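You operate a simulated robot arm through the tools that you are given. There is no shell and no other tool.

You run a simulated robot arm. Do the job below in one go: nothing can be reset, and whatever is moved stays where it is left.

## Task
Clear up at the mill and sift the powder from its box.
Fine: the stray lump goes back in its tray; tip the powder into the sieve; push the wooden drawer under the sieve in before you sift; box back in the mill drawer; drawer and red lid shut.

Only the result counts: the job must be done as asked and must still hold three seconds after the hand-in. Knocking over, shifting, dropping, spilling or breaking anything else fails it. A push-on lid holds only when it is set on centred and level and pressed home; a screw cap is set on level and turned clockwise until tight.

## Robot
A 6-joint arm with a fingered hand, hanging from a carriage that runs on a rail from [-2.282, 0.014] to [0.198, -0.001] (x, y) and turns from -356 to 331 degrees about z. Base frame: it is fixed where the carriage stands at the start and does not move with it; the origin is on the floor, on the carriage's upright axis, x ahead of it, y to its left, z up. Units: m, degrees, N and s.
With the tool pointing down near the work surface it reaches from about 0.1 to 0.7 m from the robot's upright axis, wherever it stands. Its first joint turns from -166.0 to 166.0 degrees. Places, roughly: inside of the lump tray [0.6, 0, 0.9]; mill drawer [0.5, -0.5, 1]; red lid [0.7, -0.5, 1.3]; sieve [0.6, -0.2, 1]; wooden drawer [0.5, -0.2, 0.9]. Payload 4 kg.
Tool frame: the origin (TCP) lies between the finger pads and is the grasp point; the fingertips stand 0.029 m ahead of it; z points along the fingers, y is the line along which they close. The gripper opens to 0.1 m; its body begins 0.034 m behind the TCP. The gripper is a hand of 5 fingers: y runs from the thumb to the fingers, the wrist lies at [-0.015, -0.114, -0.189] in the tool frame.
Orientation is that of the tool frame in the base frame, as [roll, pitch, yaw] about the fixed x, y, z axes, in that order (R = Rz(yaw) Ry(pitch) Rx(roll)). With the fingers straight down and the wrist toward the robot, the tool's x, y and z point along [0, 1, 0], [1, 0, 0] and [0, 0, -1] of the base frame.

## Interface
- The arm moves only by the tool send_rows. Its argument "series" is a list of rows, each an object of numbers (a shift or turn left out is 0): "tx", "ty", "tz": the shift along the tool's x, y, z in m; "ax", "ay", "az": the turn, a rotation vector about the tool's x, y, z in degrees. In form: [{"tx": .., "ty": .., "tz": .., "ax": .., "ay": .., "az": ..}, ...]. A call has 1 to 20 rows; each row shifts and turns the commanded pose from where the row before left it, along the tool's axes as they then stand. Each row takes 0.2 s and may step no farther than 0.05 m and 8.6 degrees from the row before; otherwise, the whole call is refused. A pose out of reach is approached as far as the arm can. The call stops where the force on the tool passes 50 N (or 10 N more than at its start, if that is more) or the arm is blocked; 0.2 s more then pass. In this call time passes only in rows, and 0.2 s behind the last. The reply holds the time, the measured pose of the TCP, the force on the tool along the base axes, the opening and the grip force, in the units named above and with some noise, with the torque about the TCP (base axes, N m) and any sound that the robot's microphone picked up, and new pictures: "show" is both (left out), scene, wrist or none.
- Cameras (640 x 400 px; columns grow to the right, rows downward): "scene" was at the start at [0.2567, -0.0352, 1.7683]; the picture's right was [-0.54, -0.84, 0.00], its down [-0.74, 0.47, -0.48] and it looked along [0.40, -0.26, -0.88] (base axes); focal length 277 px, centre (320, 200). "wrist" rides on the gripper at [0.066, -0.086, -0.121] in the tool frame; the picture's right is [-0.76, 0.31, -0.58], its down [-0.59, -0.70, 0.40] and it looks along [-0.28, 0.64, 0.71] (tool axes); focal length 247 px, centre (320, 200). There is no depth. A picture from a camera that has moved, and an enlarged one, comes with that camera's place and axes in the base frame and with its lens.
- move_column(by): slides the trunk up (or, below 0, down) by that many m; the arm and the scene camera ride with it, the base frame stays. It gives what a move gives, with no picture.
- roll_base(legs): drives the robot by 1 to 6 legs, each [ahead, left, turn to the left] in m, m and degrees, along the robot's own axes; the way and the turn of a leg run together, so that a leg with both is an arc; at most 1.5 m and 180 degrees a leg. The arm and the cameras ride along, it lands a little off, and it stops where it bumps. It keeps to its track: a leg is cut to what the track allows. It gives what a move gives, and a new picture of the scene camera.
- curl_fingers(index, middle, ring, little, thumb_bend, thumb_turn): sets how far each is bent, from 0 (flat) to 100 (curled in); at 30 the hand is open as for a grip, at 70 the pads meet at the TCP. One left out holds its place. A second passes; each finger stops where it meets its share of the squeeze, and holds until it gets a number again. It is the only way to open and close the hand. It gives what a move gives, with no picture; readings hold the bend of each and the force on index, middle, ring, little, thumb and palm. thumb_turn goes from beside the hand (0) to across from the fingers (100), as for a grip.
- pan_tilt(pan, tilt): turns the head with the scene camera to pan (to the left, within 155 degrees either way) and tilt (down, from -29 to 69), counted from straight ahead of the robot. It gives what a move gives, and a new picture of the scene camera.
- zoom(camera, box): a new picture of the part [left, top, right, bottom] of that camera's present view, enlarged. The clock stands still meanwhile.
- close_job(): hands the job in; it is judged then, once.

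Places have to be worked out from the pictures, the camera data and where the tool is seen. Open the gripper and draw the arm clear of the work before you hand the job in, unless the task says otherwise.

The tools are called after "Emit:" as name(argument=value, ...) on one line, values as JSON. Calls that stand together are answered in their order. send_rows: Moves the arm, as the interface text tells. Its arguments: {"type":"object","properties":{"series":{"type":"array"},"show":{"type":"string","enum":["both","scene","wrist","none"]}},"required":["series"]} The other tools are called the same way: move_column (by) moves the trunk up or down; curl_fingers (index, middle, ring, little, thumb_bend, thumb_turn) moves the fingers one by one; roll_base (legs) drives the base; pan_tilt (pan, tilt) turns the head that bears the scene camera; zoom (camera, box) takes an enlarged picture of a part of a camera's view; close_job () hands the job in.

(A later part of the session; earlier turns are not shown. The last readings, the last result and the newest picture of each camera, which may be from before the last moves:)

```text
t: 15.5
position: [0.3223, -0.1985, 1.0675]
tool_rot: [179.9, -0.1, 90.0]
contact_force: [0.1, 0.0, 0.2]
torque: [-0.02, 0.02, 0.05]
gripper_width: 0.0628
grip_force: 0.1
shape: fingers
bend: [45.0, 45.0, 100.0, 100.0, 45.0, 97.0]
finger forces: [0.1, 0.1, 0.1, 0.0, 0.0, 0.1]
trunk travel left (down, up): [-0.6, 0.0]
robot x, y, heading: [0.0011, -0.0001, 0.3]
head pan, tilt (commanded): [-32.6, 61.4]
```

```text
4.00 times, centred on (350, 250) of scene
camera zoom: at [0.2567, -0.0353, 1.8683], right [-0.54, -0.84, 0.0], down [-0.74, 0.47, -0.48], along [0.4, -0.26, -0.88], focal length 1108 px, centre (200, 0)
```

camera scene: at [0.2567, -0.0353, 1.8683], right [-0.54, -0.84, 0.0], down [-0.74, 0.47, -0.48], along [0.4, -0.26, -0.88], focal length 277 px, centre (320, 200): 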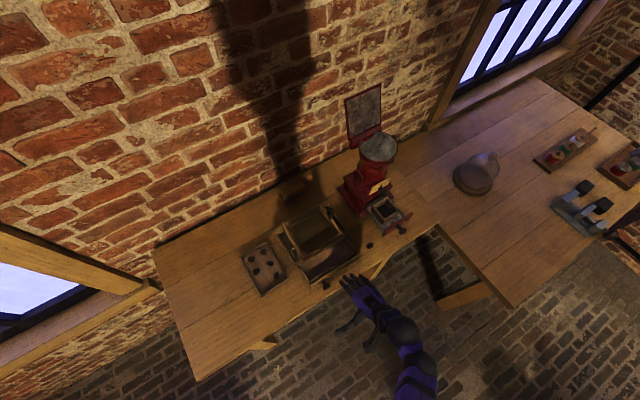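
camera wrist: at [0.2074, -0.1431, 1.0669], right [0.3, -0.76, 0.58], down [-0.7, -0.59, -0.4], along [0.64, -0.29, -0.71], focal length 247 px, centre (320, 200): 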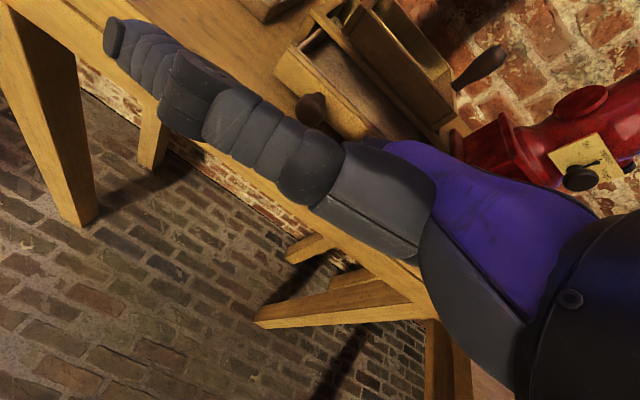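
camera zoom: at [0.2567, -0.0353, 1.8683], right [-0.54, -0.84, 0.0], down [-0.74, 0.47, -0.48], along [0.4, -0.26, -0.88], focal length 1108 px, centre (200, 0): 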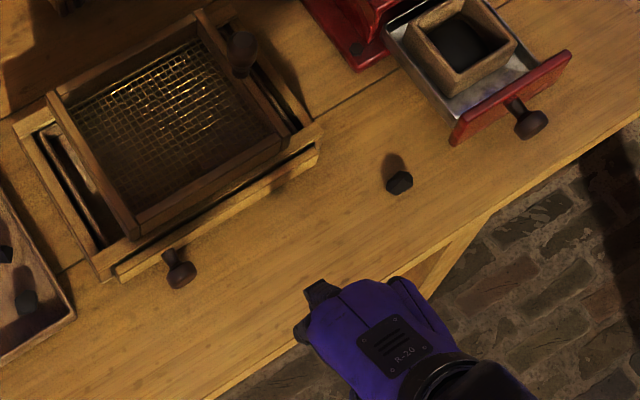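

Pinch shape is set (opening 0.063). I move above the lump at about [0.439, -0.361] staying high, and turn the hand 30° so the curled fingers stay clear of the mill.

Emit:
send_rows(series=[{"ty": 0.03, "tx": -0.03}, {"ty": 0.03, "tx": -0.038}, {"ty": 0.03, "tx": -0.038}, {"ty": 0.0267, "tx": -0.038}, {"tx": -0.0185, "az": -7.5}, {"az": -7.5}, {"az": -7.5}, {"az": -7.5}, {}])

Emit:
zoom(camera="scene", box=[330, 190, 430, 270])

```text
t: 17.5
position: [0.4332, -0.3601, 1.0697]
tool_rot: [179.9, 0.2, 120.0]
contact_force: [-0.9, -0.1, 0.0]
torque: [-0.04, 0.01, 0.01]
gripper_width: 0.0627
grip_force: 0.1
shape: fingers
bend: [45.0, 45.0, 100.0, 100.0, 45.0, 97.0]
finger forces: [0.0, 0.1, 0.1, 0.0, 0.1, 0.0]
out of reach, approached as far as the arm can: row 8
trunk travel left (down, up): [-0.6, 0.0]
robot x, y, heading: [0.001, 0.0033, -0.4]
head pan, tilt (commanded): [-32.6, 61.4]
camera scene: at [0.2567, -0.0353, 1.8683], right [-0.54, -0.84, 0.0], down [-0.74, 0.47, -0.48], along [0.4, -0.26, -0.88], focal length 277 px, centre (320, 200)
camera wrist: at [0.3254, -0.3442, 1.1898], right [0.64, -0.5, 0.58], down [-0.31, -0.86, -0.4], along [0.7, 0.07, -0.71], focal length 247 px, centre (320, 200)
```

scene: 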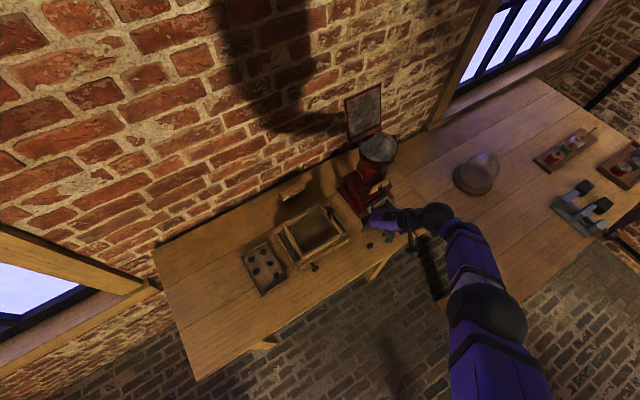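
wrist: 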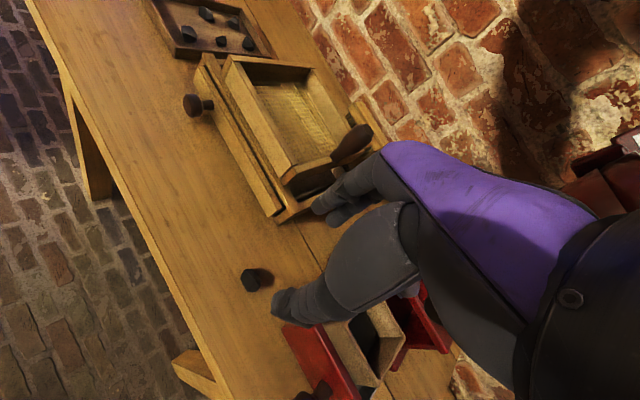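

```text
5.00 times, centred on (380, 230) of scene
camera zoom: at [0.2567, -0.0353, 1.8683], right [-0.54, -0.84, 0.0], down [-0.74, 0.47, -0.48], along [0.4, -0.26, -0.88], focal length 1385 px, centre (20, 50)
```

zoom: 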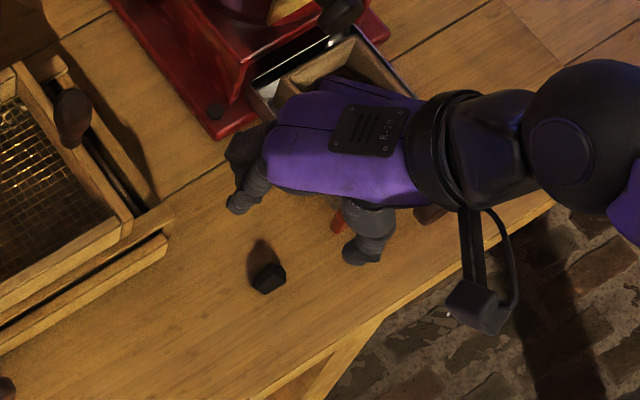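

The lump sits just ahead-left of the thumb side in this view; estimate refined to [0.438, -0.361]. Before descending I check clearance to the mill drawer with zooms.

Emit:
zoom(camera="wrist", box=[220, 180, 440, 400])

Emit:
zoom(camera="scene", box=[350, 180, 420, 230])

```text
1.82 times, centred on (330, 290) of wrist
camera zoom: at [0.3254, -0.3442, 1.1898], right [0.64, -0.5, 0.58], down [-0.31, -0.86, -0.4], along [0.7, 0.07, -0.71], focal length 449 px, centre (302, 36)
```

zoom: 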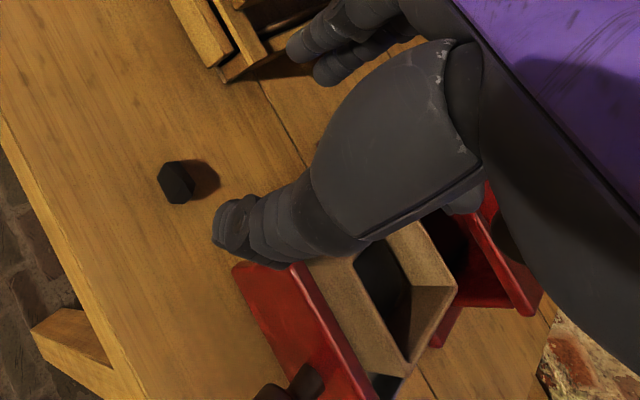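

```text
8.00 times, centred on (385, 205) of scene
camera zoom: at [0.2567, -0.0353, 1.8683], right [-0.54, -0.84, 0.0], down [-0.74, 0.47, -0.48], along [0.4, -0.26, -0.88], focal length 2216 px, centre (-200, 160)
```

zoom: 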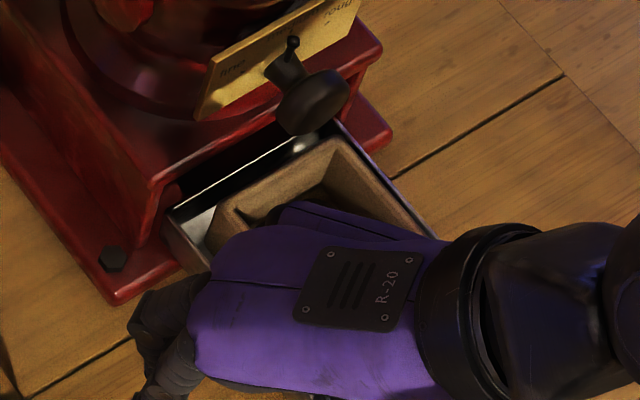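

Panel left end sits at y≈-0.43, leaving about a finger's clearance. I correct by a few mm and descend part-way, watching forces.

Emit:
send_rows(series=[{"tx": -0.003, "ty": 0.003, "tz": 0.03}, {"tz": 0.03}, {"tz": 0.03}])

Emit:
zoom(camera="wrist", box=[200, 160, 420, 340])

Emit:
zoom(camera="scene", box=[340, 190, 420, 260])

```text
t: 18.3
position: [0.4098, -0.3386, 1.0243]
tool_rot: [180.0, 0.3, 119.9]
contact_force: [0.1, 0.5, 0.2]
torque: [0.0, -0.01, -0.02]
gripper_width: 0.0625
grip_force: 0.1
shape: fingers
bend: [45.0, 45.0, 100.0, 100.0, 45.0, 97.0]
finger forces: [0.0, 0.0, 0.1, 0.0, 0.0, 0.0]
out of reach, approached as far as the arm can: row 1, 2, 3
trunk travel left (down, up): [-0.6, 0.0]
robot x, y, heading: [-0.0025, -0.0008, 0.1]
head pan, tilt (commanded): [-32.6, 61.4]
camera scene: at [0.2567, -0.0353, 1.8684], right [-0.54, -0.84, 0.0], down [-0.74, 0.47, -0.48], along [0.4, -0.26, -0.88], focal length 277 px, centre (320, 200)
camera wrist: at [0.301, -0.3254, 1.1447], right [0.64, -0.5, 0.58], down [-0.32, -0.86, -0.4], along [0.7, 0.07, -0.71], focal length 247 px, centre (320, 200)
```

scene: 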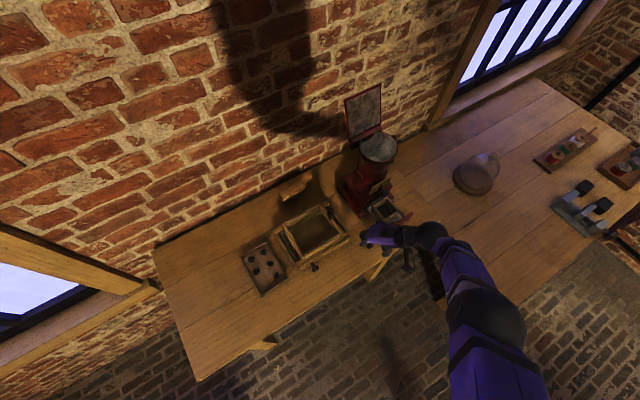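
wrist: 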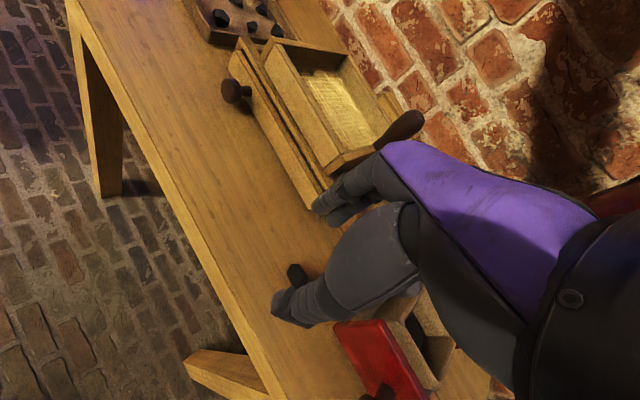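

```text
2.22 times, centred on (310, 250) of wrist
camera zoom: at [0.301, -0.3254, 1.1447], right [0.64, -0.5, 0.58], down [-0.32, -0.86, -0.4], along [0.7, 0.07, -0.71], focal length 549 px, centre (342, 89)
```

zoom: 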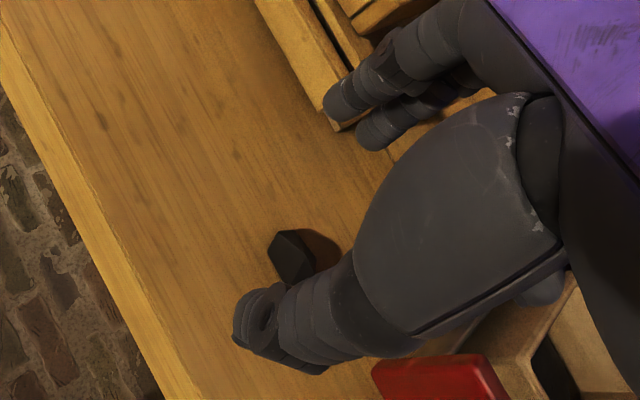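

```text
5.71 times, centred on (380, 225) of scene
camera zoom: at [0.2567, -0.0353, 1.8684], right [-0.54, -0.84, 0.0], down [-0.74, 0.47, -0.48], along [0.4, -0.26, -0.88], focal length 1583 px, centre (-23, 57)
```

zoom: 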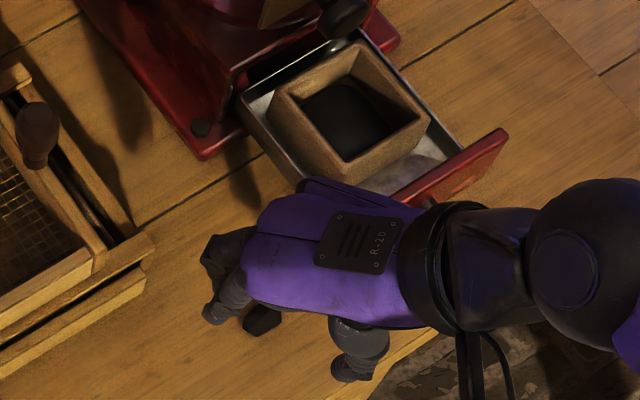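

The lump is beyond comfortable reach with this yaw, so I'll retract, turn back to yaw 90, and drive the carriage forward along its rail.

Emit:
send_rows(series=[{"tz": -0.03, "ty": -0.03}, {"tz": -0.03, "ty": -0.03, "tx": 0.02}, {"ty": -0.03, "tx": 0.03, "az": 7.5}, {"ty": -0.02, "tx": 0.03, "az": 7.5}, {"tx": 0.02, "ty": -0.03, "az": 7.5}, {"ty": -0.03, "az": 7.5}], show="scene")

```text
t: 19.7
position: [0.228, -0.3301, 1.0583]
tool_rot: [179.9, 0.1, 89.8]
contact_force: [0.8, -0.5, -0.5]
torque: [0.02, -0.01, 0.01]
gripper_width: 0.0625
grip_force: 0.0
shape: fingers
bend: [45.0, 45.0, 100.0, 100.0, 45.0, 97.0]
finger forces: [0.0, 0.0, 0.0, 0.0, 0.0, 0.1]
out of reach, approached as far as the arm can: row 1, 2, 4, 5
trunk travel left (down, up): [-0.6, 0.0]
robot x, y, heading: [-0.0022, -0.0028, -0.1]
head pan, tilt (commanded): [-32.6, 61.4]
camera scene: at [0.2568, -0.0353, 1.8684], right [-0.54, -0.84, 0.0], down [-0.74, 0.47, -0.48], along [0.4, -0.26, -0.88], focal length 277 px, centre (320, 200)
```

scene: 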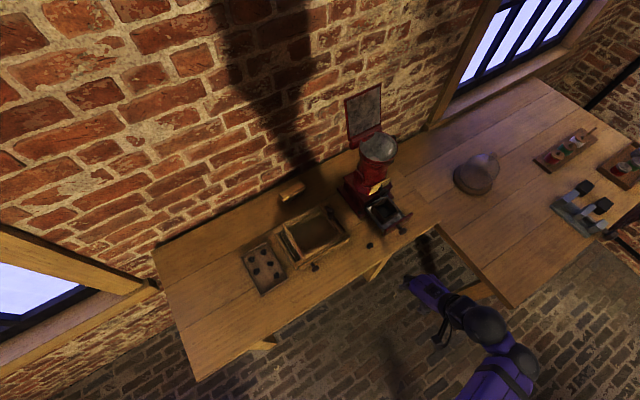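

TCP is back at [0.23, -0.33, 1.06] with yaw 90; path ahead of the hand is free at this height. I drive the carriage forward 0.18 m.

Emit:
roll_base(legs=[[0.18, 0, 0]])

```text
t: 21.2
position: [0.4034, -0.3325, 1.0589]
tool_rot: [179.9, 0.1, 89.7]
contact_force: [-0.4, 0.3, -0.2]
torque: [0.01, 0.0, -0.01]
gripper_width: 0.0627
grip_force: 0.0
shape: fingers
bend: [45.0, 45.0, 100.0, 100.0, 45.0, 97.0]
finger forces: [0.0, 0.0, 0.0, 0.1, 0.0, 0.0]
trunk travel left (down, up): [-0.6, 0.0]
robot x, y, heading: [0.1774, 0.0017, -0.5]
head pan, tilt (commanded): [-32.6, 61.4]
camera scene: at [0.4348, -0.0374, 1.8683], right [-0.54, -0.84, 0.0], down [-0.74, 0.48, -0.48], along [0.4, -0.26, -0.88], focal length 277 px, centre (320, 200)
```

scene: 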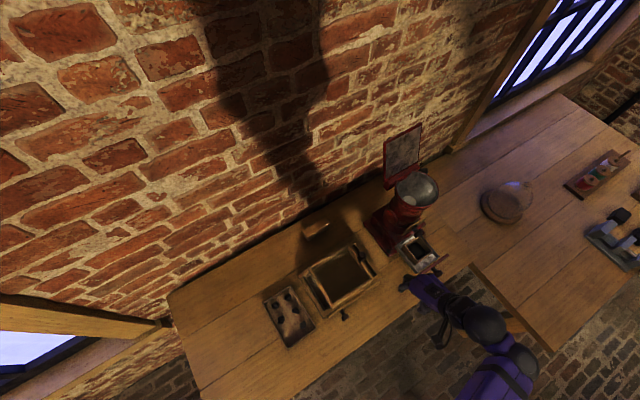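

Carriage is now at x≈0.177. I move over the lump again and turn to yaw 120, still at safe height.

Emit:
send_rows(series=[{"ty": 0.035, "tx": -0.0285}, {"az": -7.5}, {"az": -7.5}, {"az": -7.5}, {"az": -7.5}, {}])

Emit:
zoom(camera="scene", box=[360, 210, 460, 290])

```text
t: 22.6
position: [0.444, -0.3652, 1.0499]
tool_rot: [-179.9, 0.2, 119.8]
contact_force: [1.3, 0.2, 0.4]
torque: [-0.06, -0.02, -0.03]
gripper_width: 0.0628
grip_force: 0.0
shape: fingers
bend: [45.0, 45.0, 100.0, 100.0, 45.0, 97.0]
finger forces: [0.0, 0.0, 0.0, 0.0, 0.0, 0.0]
out of reach, approached as far as the arm can: row 3, 4
trunk travel left (down, up): [-0.6, 0.0]
robot x, y, heading: [0.177, -0.0006, -0.3]
head pan, tilt (commanded): [-32.6, 61.4]
camera scene: at [0.4348, -0.0374, 1.8683], right [-0.54, -0.84, 0.0], down [-0.74, 0.48, -0.48], along [0.4, -0.26, -0.88], focal length 277 px, centre (320, 200)
camera wrist: at [0.3359, -0.3516, 1.17], right [0.64, -0.5, 0.58], down [-0.32, -0.86, -0.4], along [0.7, 0.07, -0.71], focal length 247 px, centre (320, 200)
```

scene: 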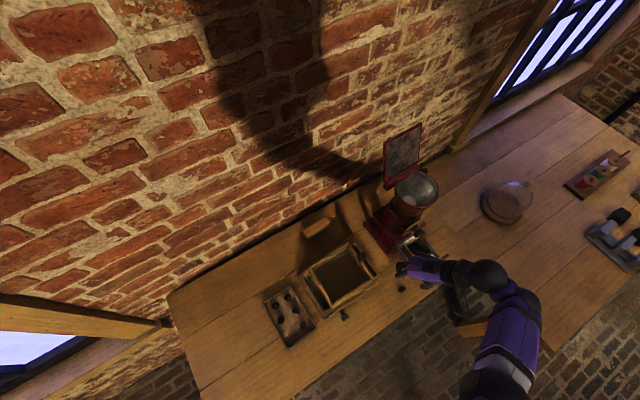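
wrist: 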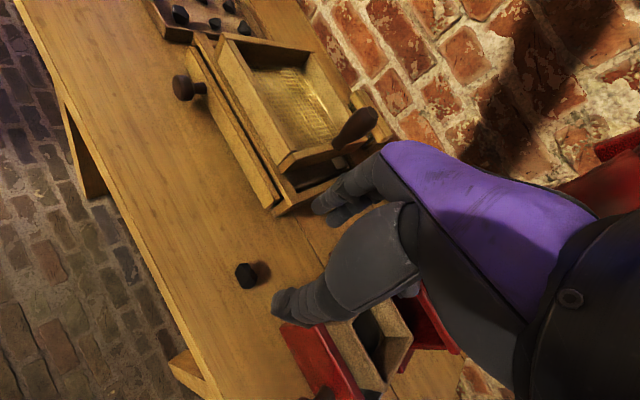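

```text
5.00 times, centred on (410, 250) of scene
camera zoom: at [0.4348, -0.0374, 1.8683], right [-0.54, -0.84, 0.0], down [-0.74, 0.48, -0.48], along [0.4, -0.26, -0.88], focal length 1385 px, centre (-130, -50)
```

zoom: 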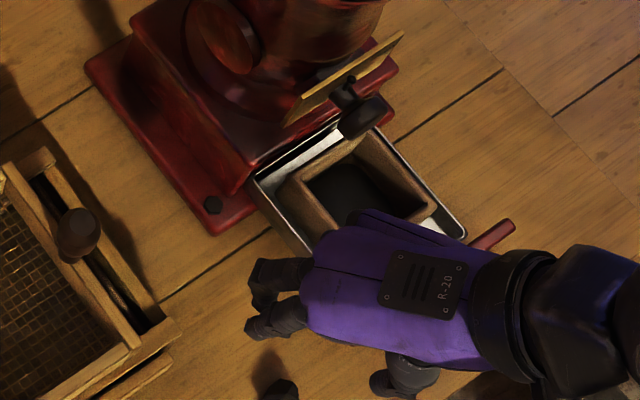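

Now it's only the upper height limit that clips. I descend part-way toward the lump and look again.

Emit:
send_rows(series=[{"tz": 0.03}, {"tz": 0.03}, {"tz": 0.02}, {}])

Emit:
zoom(camera="wrist", box=[200, 160, 420, 340])

Emit:
zoom(camera="scene", box=[370, 230, 450, 300])

```text
t: 23.6
position: [0.4401, -0.3645, 0.9721]
tool_rot: [-180.0, 0.3, 119.7]
contact_force: [0.4, 0.2, 0.0]
torque: [-0.04, 0.02, 0.02]
gripper_width: 0.0627
grip_force: 0.0
shape: fingers
bend: [45.0, 45.0, 100.0, 100.0, 45.0, 97.0]
finger forces: [0.0, 0.0, 0.0, 0.0, 0.0, 0.0]
out of reach, approached as far as the arm can: row 3
trunk travel left (down, up): [-0.6, 0.0]
robot x, y, heading: [0.1781, -0.0004, -0.0]
head pan, tilt (commanded): [-32.6, 61.4]
camera scene: at [0.4348, -0.0374, 1.8683], right [-0.54, -0.84, 0.0], down [-0.74, 0.48, -0.48], along [0.4, -0.26, -0.88], focal length 277 px, centre (320, 200)
camera wrist: at [0.3323, -0.3489, 1.0933], right [0.64, -0.5, 0.58], down [-0.32, -0.86, -0.4], along [0.7, 0.07, -0.71], focal length 247 px, centre (320, 200)
```

scene: 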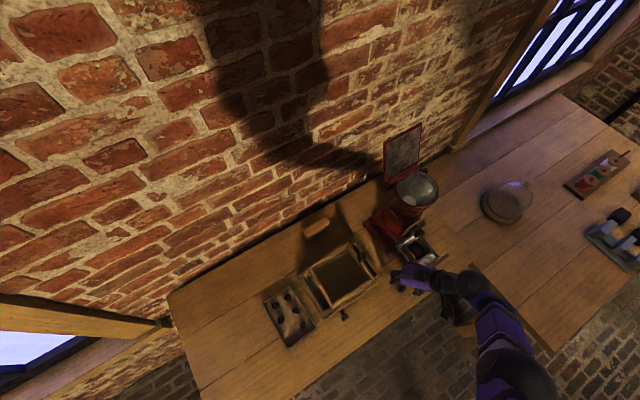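
wrist: 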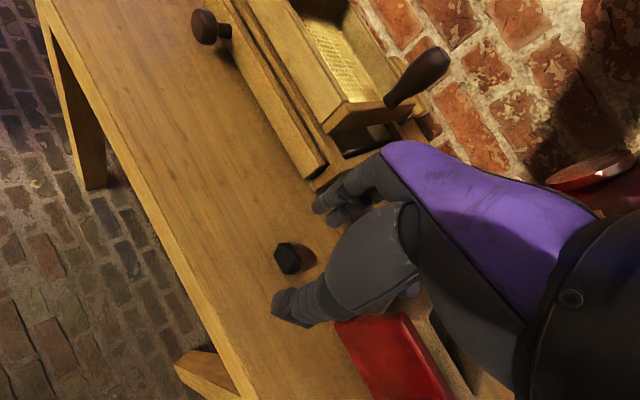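

```text
2.22 times, centred on (310, 250) of wrist
camera zoom: at [0.3323, -0.3489, 1.0933], right [0.64, -0.5, 0.58], down [-0.32, -0.86, -0.4], along [0.7, 0.07, -0.71], focal length 549 px, centre (342, 89)
```

zoom: 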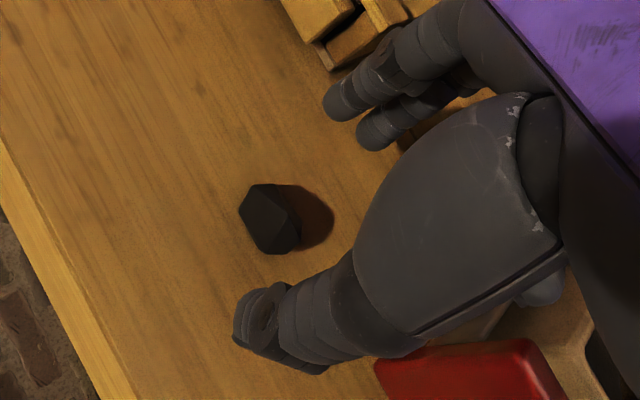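

```text
5.71 times, centred on (410, 265) of scene
camera zoom: at [0.4348, -0.0374, 1.8683], right [-0.54, -0.84, 0.0], down [-0.74, 0.48, -0.48], along [0.4, -0.26, -0.88], focal length 1583 px, centre (-194, -171)
```

zoom: 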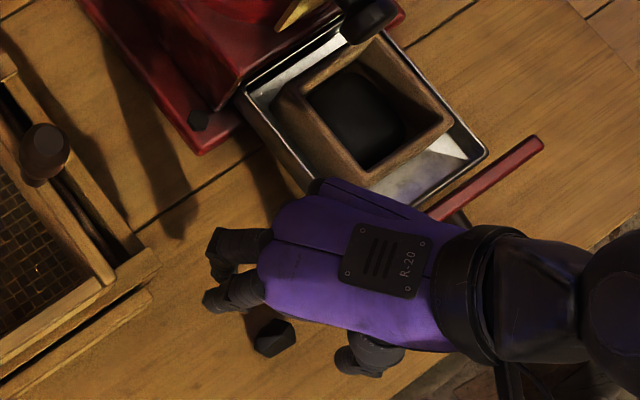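

TCP is within ~4 mm of the lump laterally. I correct slightly and lower to just above the table, watching for contact.

Emit:
send_rows(series=[{"tx": 0.003, "tz": 0.012}, {"tz": 0.01}])

Emit:
zoom(camera="wrist", box=[200, 160, 420, 340])

Emit:
zoom(camera="scene", box=[370, 230, 450, 300])

```text
t: 24.2
position: [0.4317, -0.3524, 0.957]
tool_rot: [-179.9, 0.2, 119.8]
contact_force: [-0.1, 0.1, -0.1]
torque: [0.01, -0.01, 0.01]
gripper_width: 0.0626
grip_force: 0.0
shape: fingers
bend: [45.0, 45.0, 100.0, 100.0, 45.0, 97.0]
finger forces: [0.0, 0.0, 0.0, 0.1, 0.1, 0.0]
out of reach, approached as far as the arm can: row 1, 2
trunk travel left (down, up): [-0.6, 0.0]
robot x, y, heading: [0.1818, -0.0034, 0.0]
head pan, tilt (commanded): [-32.6, 61.4]
camera scene: at [0.4348, -0.0374, 1.8683], right [-0.54, -0.84, 0.0], down [-0.74, 0.48, -0.48], along [0.4, -0.26, -0.88], focal length 277 px, centre (320, 200)
camera wrist: at [0.3236, -0.3383, 1.0775], right [0.64, -0.5, 0.58], down [-0.32, -0.86, -0.4], along [0.7, 0.07, -0.71], focal length 247 px, centre (320, 200)
```

scene: 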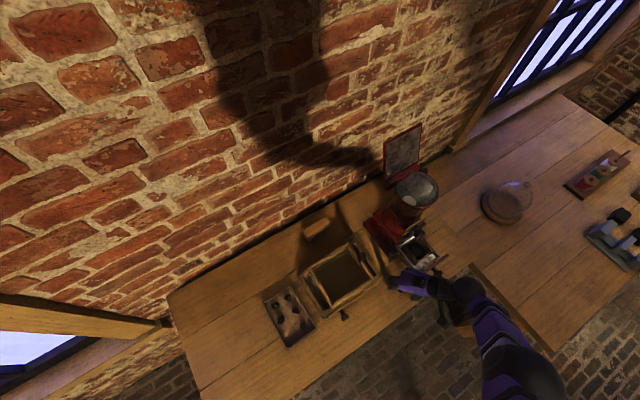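
wrist: 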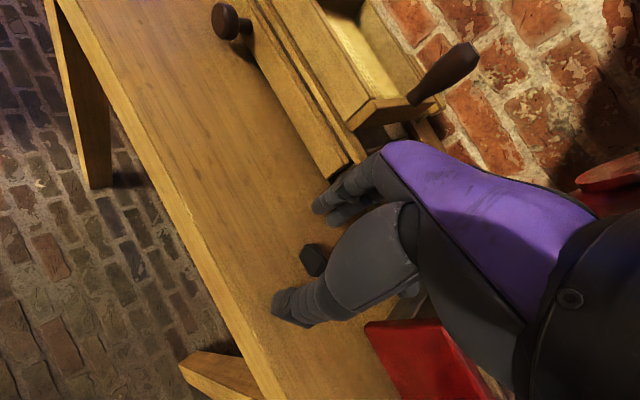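

```text
2.22 times, centred on (310, 250) of wrist
camera zoom: at [0.3236, -0.3383, 1.0775], right [0.64, -0.5, 0.58], down [-0.32, -0.86, -0.4], along [0.7, 0.07, -0.71], focal length 549 px, centre (342, 89)
```

zoom: 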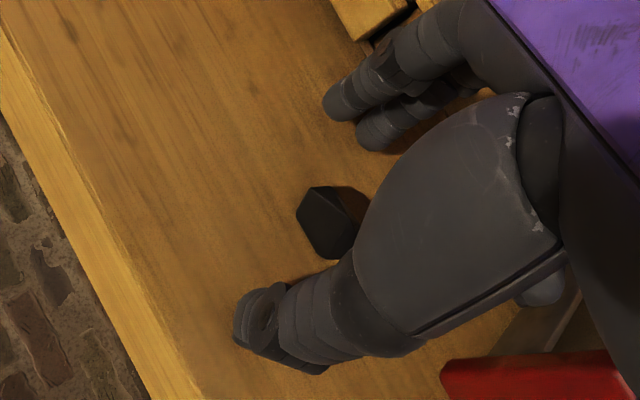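

```text
5.71 times, centred on (410, 265) of scene
camera zoom: at [0.4348, -0.0374, 1.8683], right [-0.54, -0.84, 0.0], down [-0.74, 0.48, -0.48], along [0.4, -0.26, -0.88], focal length 1583 px, centre (-194, -171)
```

zoom: 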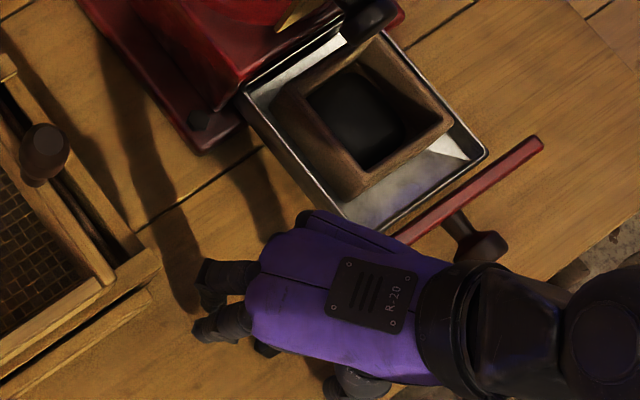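

Low reach is limited because the trunk is raised. I lift the arm 9 cm, then lower the trunk by the same so the arm has slack.

Emit:
send_rows(series=[{"tz": -0.03}, {"tz": -0.03}, {"tz": -0.03}, {}], show="none")

Emit:
move_column(by=-0.09)

Emit:
zoom(camera="wrist", box=[200, 160, 420, 340])

Emit:
zoom(camera="scene", box=[370, 230, 450, 300])

```text
t: 25.2
position: [0.4469, -0.385, 1.0127]
tool_rot: [179.3, -0.1, 119.4]
contact_force: [-0.6, 0.5, 0.6]
torque: [-0.01, -0.01, 0.02]
gripper_width: 0.0628
grip_force: 0.0
shape: fingers
bend: [45.0, 45.0, 100.0, 100.0, 45.0, 97.0]
finger forces: [0.0, 0.0, 0.1, 0.0, 0.1, 0.0]
out of reach, approached as far as the arm can: row 1, 2, 3
trunk travel left (down, up): [-0.6, 0.0]
robot x, y, heading: [0.1798, -0.0029, -0.1]
head pan, tilt (commanded): [-32.6, 61.4]
```

```text
t: 26.1
position: [0.4549, -0.3945, 0.9538]
tool_rot: [178.9, 1.3, 120.1]
contact_force: [6.3, -1.1, 13.3]
torque: [-0.29, 0.64, 0.2]
gripper_width: 0.0635
grip_force: 9.5
shape: fingers
bend: [45.0, 45.0, 100.0, 100.0, 45.0, 97.0]
finger forces: [0.1, 0.1, 15.2, 0.0, 3.3, 0.0]
trunk travel left (down, up): [-0.536, 0.064]
robot x, y, heading: [0.1762, -0.0029, -0.1]
head pan, tilt (commanded): [-32.6, 61.4]
stopped: the force on the tool passed its limit at 83 N (the readings are from after the stop); the commanded pose is now the measured one
```

```text
2.22 times, centred on (310, 250) of wrist
camera zoom: at [0.3426, -0.3783, 1.0717], right [0.63, -0.5, 0.6], down [-0.3, -0.86, -0.4], along [0.72, 0.07, -0.69], focal length 549 px, centre (342, 89)
```

zoom: 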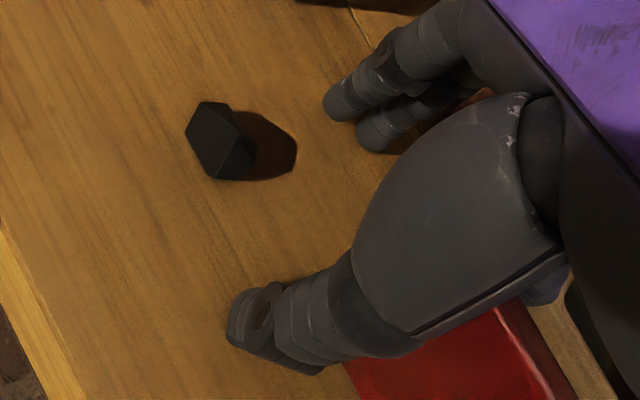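

```text
5.71 times, centred on (410, 265) of scene
camera zoom: at [0.4356, -0.0375, 1.8039], right [-0.54, -0.84, 0.0], down [-0.74, 0.48, -0.48], along [0.4, -0.26, -0.88], focal length 1583 px, centre (-194, -171)
```

zoom: 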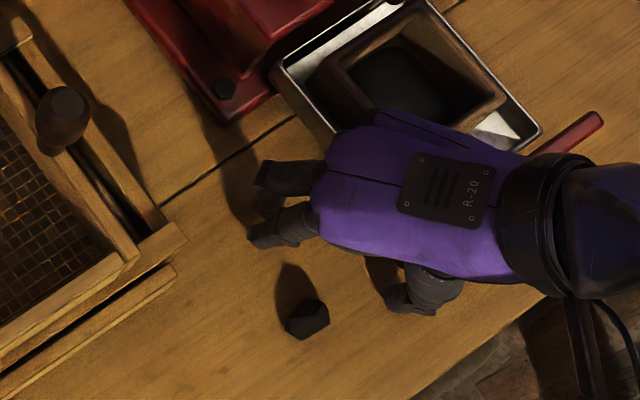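

That chained lowering pressed the curled ring finger onto the mill drawer side (the arm had drifted because this yaw is near a joint limit). I lift off straight up right away and inspect for any displacement.

Emit:
send_rows(series=[{"tz": -0.015}, {"tz": -0.015}, {"tz": -0.015}])

Emit:
zoom(camera="scene", box=[370, 200, 470, 290])

Emit:
zoom(camera="wrist", box=[200, 160, 480, 400])

```text
t: 26.9
position: [0.4485, -0.3898, 0.9971]
tool_rot: [178.8, 0.8, 119.9]
contact_force: [0.1, -0.3, 0.1]
torque: [-0.03, -0.02, 0.04]
gripper_width: 0.0627
grip_force: 0.0
shape: fingers
bend: [45.0, 45.0, 100.0, 100.0, 45.0, 97.0]
finger forces: [0.0, 0.0, 0.0, 0.1, 0.1, 0.0]
trunk travel left (down, up): [-0.536, 0.064]
robot x, y, heading: [0.1797, -0.0019, -0.2]
head pan, tilt (commanded): [-32.6, 61.4]
camera scene: at [0.4348, -0.0373, 1.8039], right [-0.54, -0.84, 0.0], down [-0.74, 0.48, -0.48], along [0.4, -0.26, -0.88], focal length 277 px, centre (320, 200)
camera wrist: at [0.3383, -0.3755, 1.1155], right [0.63, -0.5, 0.59], down [-0.31, -0.86, -0.4], along [0.71, 0.07, -0.7], focal length 247 px, centre (320, 200)
```

scene: 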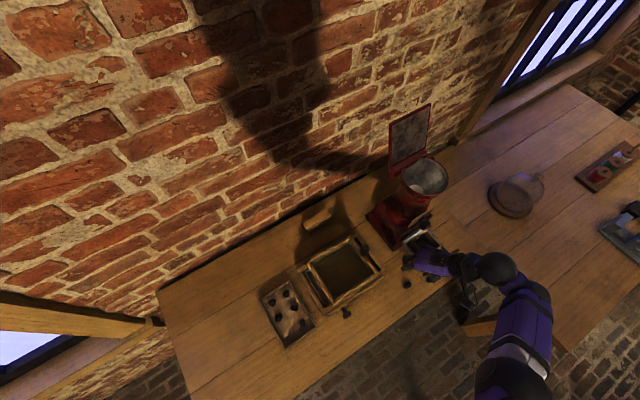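
wrist: 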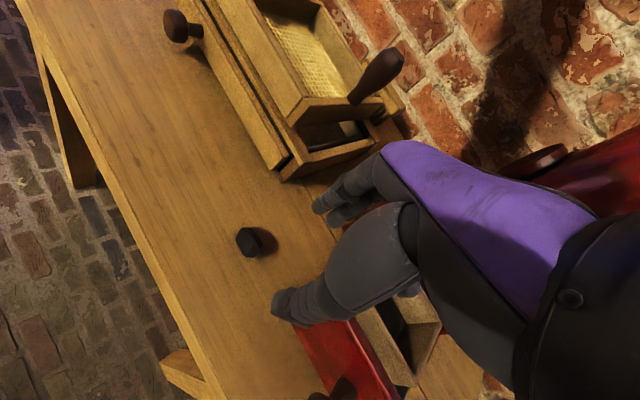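

```text
4.44 times, centred on (420, 245) of scene
camera zoom: at [0.4348, -0.0373, 1.8039], right [-0.54, -0.84, 0.0], down [-0.74, 0.48, -0.48], along [0.4, -0.26, -0.88], focal length 1231 px, centre (-124, 0)
```

zoom: 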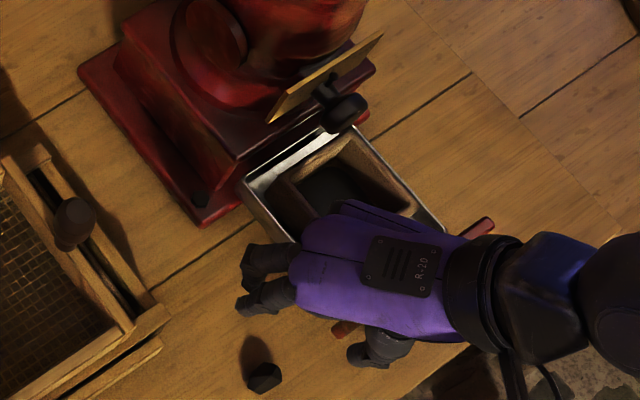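

```text
1.67 times, centred on (340, 280) of wrist
camera zoom: at [0.3383, -0.3755, 1.1155], right [0.63, -0.5, 0.59], down [-0.31, -0.86, -0.4], along [0.71, 0.07, -0.7], focal length 412 px, centre (287, 67)
```

zoom: 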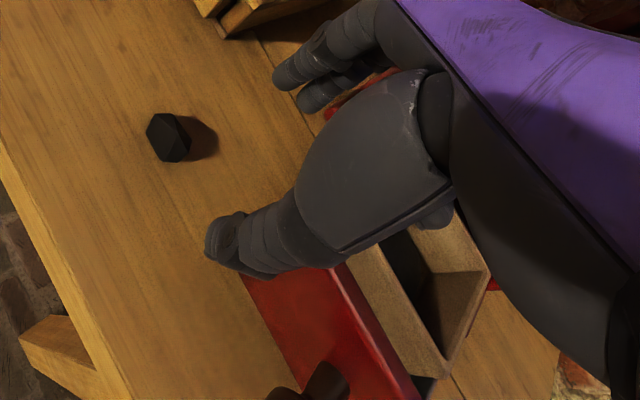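

The mill base corner is still at [0.549, -0.398], so nothing moved. I slide the hand left away from the mill, return to yaw 90, then drive the carriage back so the yaw is more natural for the arm.

Emit:
send_rows(series=[{"tx": 0.03}, {"tx": 0.03}, {"tx": 0.03, "az": 6}, {"az": 8}, {"az": 8}, {"az": 8}, {}], show="scene")

```text
t: 28.5
position: [0.4227, -0.3349, 0.9597]
tool_rot: [178.7, 0.2, 89.8]
contact_force: [0.7, -0.9, -1.4]
torque: [-0.02, -0.01, 0.02]
gripper_width: 0.0628
grip_force: 0.0
shape: fingers
bend: [45.0, 45.0, 100.0, 100.0, 45.0, 97.0]
finger forces: [0.0, 0.1, 0.0, 0.0, 0.1, 0.1]
out of reach, approached as far as the arm can: row 1, 2, 3
trunk travel left (down, up): [-0.536, 0.064]
robot x, y, heading: [0.1799, -0.0024, -0.3]
head pan, tilt (commanded): [-32.6, 61.4]
camera scene: at [0.4348, -0.0372, 1.804], right [-0.54, -0.84, 0.0], down [-0.74, 0.48, -0.48], along [0.4, -0.26, -0.88], focal length 277 px, centre (320, 200)
```

scene: 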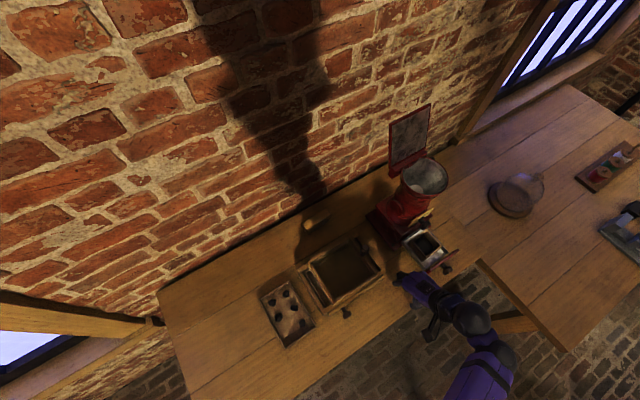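

The arm ended lower than commanded (z≈0.96), close beside the lump. I check that it didn't get touched.

Emit:
zoom(camera="wrist", box=[160, 140, 480, 400])

Emit:
zoom(camera="scene", box=[370, 210, 470, 300])

```text
1.54 times, centred on (320, 270) of wrist
camera zoom: at [0.3334, -0.268, 1.078], right [0.29, -0.76, 0.59], down [-0.7, -0.59, -0.41], along [0.66, -0.29, -0.7], focal length 380 px, centre (320, 92)
```

zoom: 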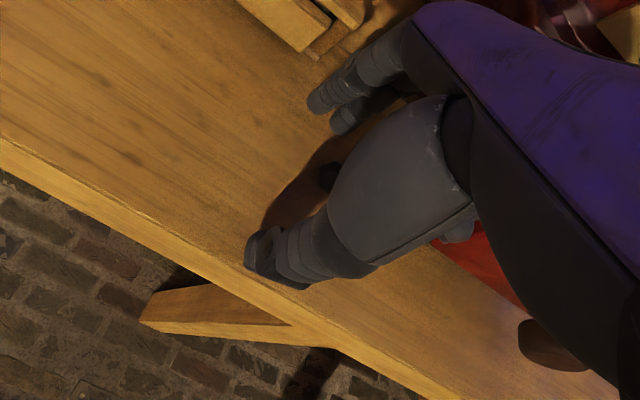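

```text
4.44 times, centred on (420, 255) of scene
camera zoom: at [0.4348, -0.0372, 1.804], right [-0.54, -0.84, 0.0], down [-0.74, 0.48, -0.48], along [0.4, -0.26, -0.88], focal length 1231 px, centre (-124, -44)
```

zoom: 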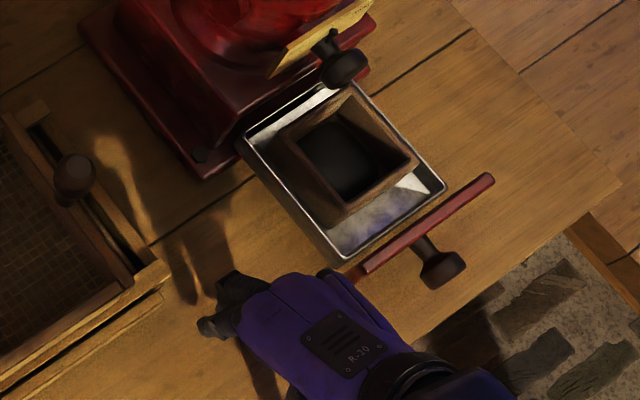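

The lump is untouched and lies almost between thumb and fingers; yaw 90 works here. I fine-position (slight turn to yaw ~97, lump under the index) without lowering yet.

Emit:
send_rows(series=[{"tx": -0.008, "ty": 0.01, "az": -4}, {"tx": -0.009, "ty": 0.002, "az": -3}, {}])

Emit:
zoom(camera="wrist", box=[220, 160, 440, 320])

Emit:
zoom(camera="scene", box=[370, 230, 450, 300])

```text
t: 29.3
position: [0.4351, -0.3517, 0.9595]
tool_rot: [178.7, 0.4, 97.0]
contact_force: [-0.3, -0.3, 0.4]
torque: [-0.01, -0.01, -0.03]
gripper_width: 0.0626
grip_force: 0.1
shape: fingers
bend: [45.0, 45.0, 100.0, 100.0, 45.0, 97.0]
finger forces: [0.0, 0.1, 0.0, 0.1, 0.0, 0.0]
trunk travel left (down, up): [-0.536, 0.064]
robot x, y, heading: [0.1773, -0.0013, -0.1]
head pan, tilt (commanded): [-32.6, 61.4]
camera scene: at [0.4348, -0.0373, 1.804], right [-0.54, -0.84, 0.0], down [-0.74, 0.48, -0.48], along [0.4, -0.26, -0.88], focal length 277 px, centre (320, 200)
camera wrist: at [0.3388, -0.2967, 1.0782], right [0.38, -0.71, 0.59], down [-0.62, -0.67, -0.41], along [0.69, -0.21, -0.7], focal length 247 px, centre (320, 200)
```

scene: 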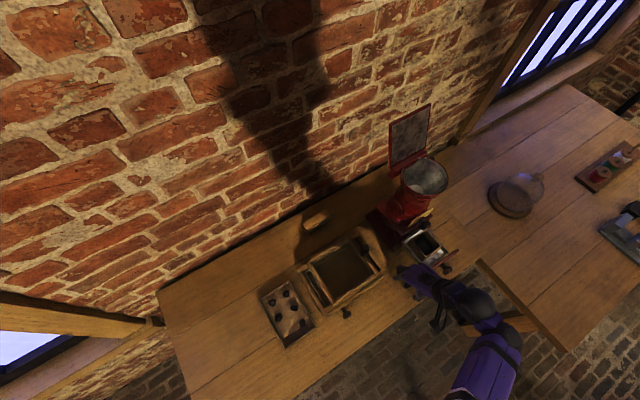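
wrist: 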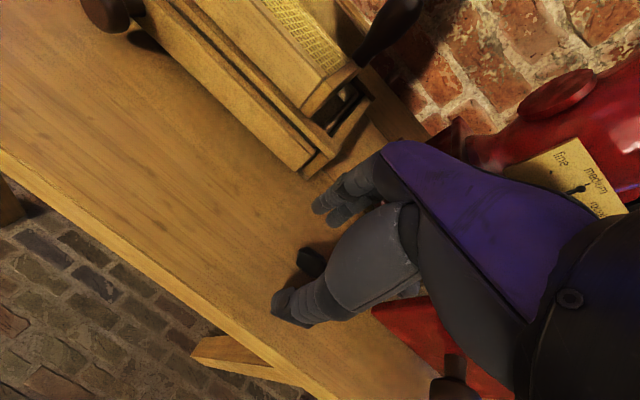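

```text
2.50 times, centred on (330, 240) of wrist
camera zoom: at [0.3388, -0.2967, 1.0782], right [0.38, -0.71, 0.59], down [-0.62, -0.67, -0.41], along [0.69, -0.21, -0.7], focal length 617 px, centre (295, 100)
```

zoom: 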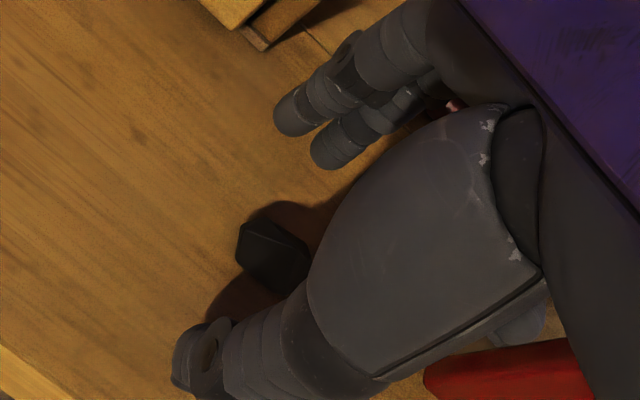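

```text
5.71 times, centred on (410, 265) of scene
camera zoom: at [0.4348, -0.0373, 1.804], right [-0.54, -0.84, 0.0], down [-0.74, 0.48, -0.48], along [0.4, -0.26, -0.88], focal length 1583 px, centre (-194, -171)
```

zoom: 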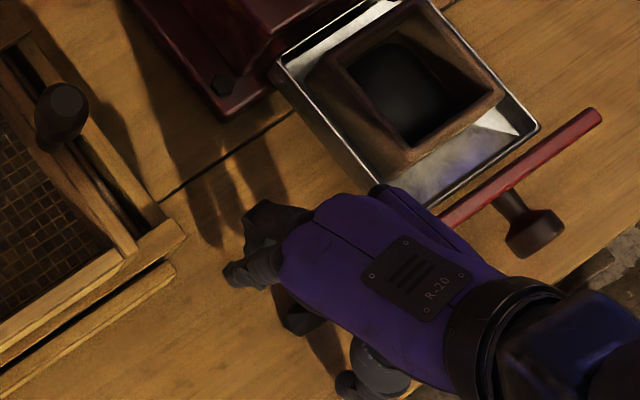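

Now positioned exactly: lump under the middle finger/thumb line, with the curled fingers ~6 mm clear of the drawer wall. I lower to just above the table in small steps.

Emit:
send_rows(series=[{"tz": 0.006}, {"tz": 0.005}, {}], show="none")

Emit:
zoom(camera="wrist", box=[220, 160, 440, 320])

```text
t: 30.1
position: [0.4385, -0.3569, 0.953]
tool_rot: [178.5, 1.3, 97.0]
contact_force: [0.4, 5.5, 29.5]
torque: [0.11, 1.38, -0.23]
gripper_width: 0.0658
grip_force: 15.2
shape: fingers
bend: [45.0, 45.0, 100.0, 100.0, 42.0, 94.0]
finger forces: [0.1, 0.0, 0.0, 0.1, 29.5, 0.0]
trunk travel left (down, up): [-0.536, 0.064]
robot x, y, heading: [0.1796, -0.0025, -0.4]
head pan, tilt (commanded): [-32.6, 61.4]
stopped in row 3: the force on the tool passed its limit at 52 N (the readings are from after the stop); the commanded pose is now the measured one
```

```text
2.50 times, centred on (330, 240) of wrist
camera zoom: at [0.341, -0.3008, 1.0707], right [0.38, -0.7, 0.6], down [-0.61, -0.68, -0.41], along [0.69, -0.21, -0.69], focal length 617 px, centre (295, 100)
```

zoom: 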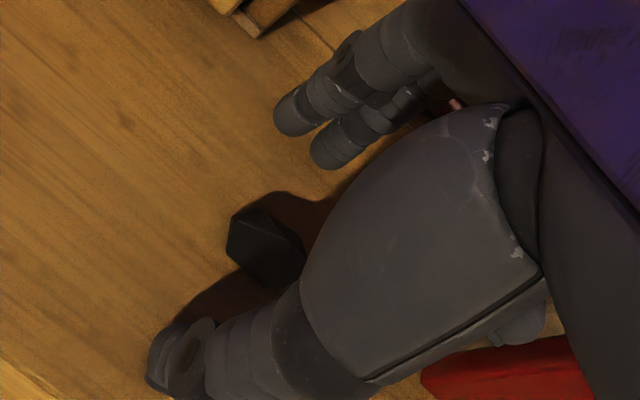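

The thumb tip reaches lower than the fingers and met the table (table ≈0.916). I lift ~8 mm to unload it, then close partly so the thumb tip rises, before re-lowering.

Emit:
send_rows(series=[{"tz": -0.006, "tx": 0.003, "ty": -0.002}, {"tz": -0.004}, {}], show="none")

Emit:
curl_fingers(index=55, middle=55, thumb_bend=55, thumb_turn=98)

Emit:
zoom(camera="wrist", box=[220, 160, 440, 320])

```text
t: 30.9
position: [0.434, -0.3522, 0.9611]
tool_rot: [178.6, 0.8, 97.1]
contact_force: [-0.2, -0.4, 0.7]
torque: [0.0, 0.0, 0.01]
gripper_width: 0.0623
grip_force: 0.1
shape: fingers
bend: [45.0, 45.0, 100.0, 100.0, 45.0, 97.0]
finger forces: [0.0, 0.0, 0.0, 0.1, 0.0, 0.0]
trunk travel left (down, up): [-0.536, 0.064]
robot x, y, heading: [0.1758, 0.0008, -0.6]
head pan, tilt (commanded): [-32.6, 61.4]
```

```text
t: 31.9
position: [0.4333, -0.3525, 0.9619]
tool_rot: [178.6, 0.9, 97.0]
contact_force: [0.3, -0.4, -0.5]
torque: [0.04, 0.04, 0.01]
gripper_width: 0.0381
grip_force: 0.0
shape: fingers
bend: [55.0, 55.0, 100.0, 100.0, 55.0, 98.0]
finger forces: [0.1, 0.0, 0.0, 0.0, 0.0, 0.1]
trunk travel left (down, up): [-0.536, 0.064]
robot x, y, heading: [0.1804, 0.0014, -0.1]
head pan, tilt (commanded): [-32.6, 61.4]
```

```text
2.50 times, centred on (330, 240) of wrist
camera zoom: at [0.3363, -0.2964, 1.0787], right [0.38, -0.71, 0.6], down [-0.61, -0.68, -0.41], along [0.69, -0.21, -0.69], focal length 617 px, centre (295, 100)
```

zoom: 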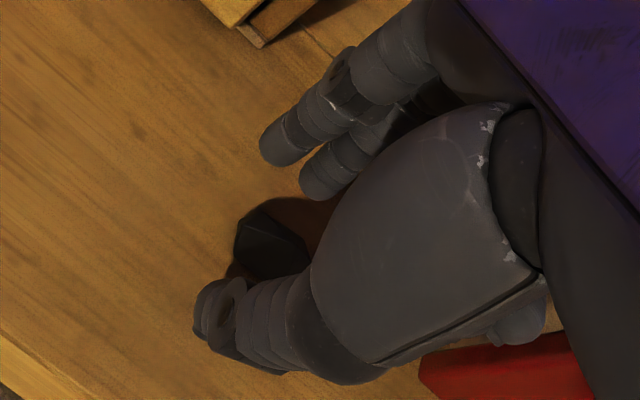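

The lump sits between thumb and middle finger, ~3 mm ahead of centre. I shift that and lower in small checked steps.

Emit:
send_rows(series=[{"tz": 0.003, "ty": 0.003}, {"tz": 0.003}, {}], show="none")

Emit:
zoom(camera="wrist", box=[220, 160, 440, 320])

```text
t: 32.7
position: [0.4361, -0.3528, 0.9556]
tool_rot: [178.7, 0.9, 97.0]
contact_force: [-0.6, 0.5, -0.4]
torque: [0.0, 0.02, 0.01]
gripper_width: 0.038
grip_force: 0.0
shape: fingers
bend: [55.0, 55.0, 100.0, 100.0, 55.0, 99.0]
finger forces: [0.0, 0.0, 0.1, 0.0, 0.0, 0.0]
trunk travel left (down, up): [-0.536, 0.064]
robot x, y, heading: [0.1789, -0.0019, -0.2]
head pan, tilt (commanded): [-32.6, 61.4]
```

```text
2.50 times, centred on (330, 240) of wrist
camera zoom: at [0.3393, -0.2958, 1.0731], right [0.38, -0.71, 0.6], down [-0.61, -0.68, -0.41], along [0.69, -0.21, -0.69], focal length 617 px, centre (295, 100)
```

zoom: 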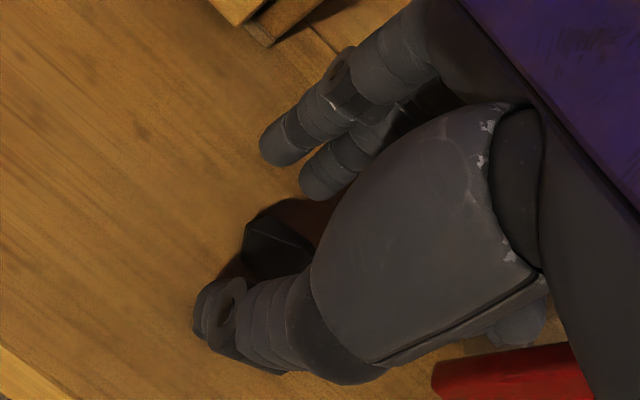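

No contact yet at z=0.9556. I lower 3 mm more, twice, checking readings.

Emit:
send_rows(series=[{"tz": 0.003}, {}], show="none")

```text
t: 33.3
position: [0.4374, -0.3535, 0.9532]
tool_rot: [178.5, 0.9, 97.0]
contact_force: [-2.0, 0.5, 20.2]
torque: [0.09, 0.68, -0.02]
gripper_width: 0.0384
grip_force: 10.0
shape: fingers
bend: [55.0, 55.0, 100.0, 100.0, 53.0, 98.0]
finger forces: [0.0, 0.1, 0.0, 0.0, 19.8, 0.1]
trunk travel left (down, up): [-0.536, 0.064]
robot x, y, heading: [0.1821, 0.0021, -0.2]
head pan, tilt (commanded): [-32.6, 61.4]
```

The thumb tip touches the table at TCP z≈0.954. I raise 4 mm, tilt the hand 8° so the fingertips come lower than the thumb, and re-lower gently.

Emit:
send_rows(series=[{"tz": -0.004}, {"ax": 8}, {"tz": 0.002}, {}], show="none")

Emit:
zoom(camera="wrist", box=[220, 160, 440, 320])

```text
t: 34.3
position: [0.4383, -0.353, 0.9541]
tool_rot: [-173.5, 1.0, 97.2]
contact_force: [3.1, 4.4, 15.8]
torque: [0.08, -0.52, 0.09]
gripper_width: 0.0376
grip_force: 8.0
shape: fingers
bend: [55.0, 54.0, 100.0, 100.0, 55.0, 99.0]
finger forces: [0.0, 15.9, 0.0, 0.0, 0.0, 0.0]
trunk travel left (down, up): [-0.536, 0.064]
robot x, y, heading: [0.1795, -0.0035, -0.0]
head pan, tilt (commanded): [-32.6, 61.4]
```

```text
2.50 times, centred on (330, 240) of wrist
camera zoom: at [0.3585, -0.2937, 1.0838], right [0.46, -0.7, 0.55], down [-0.66, -0.68, -0.31], along [0.59, -0.23, -0.78], focal length 617 px, centre (295, 100)
```

zoom: 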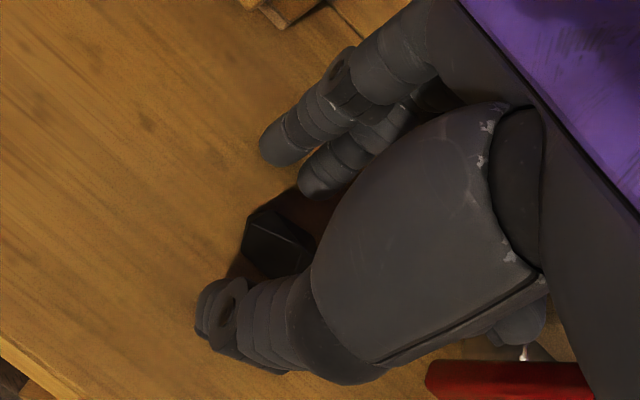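

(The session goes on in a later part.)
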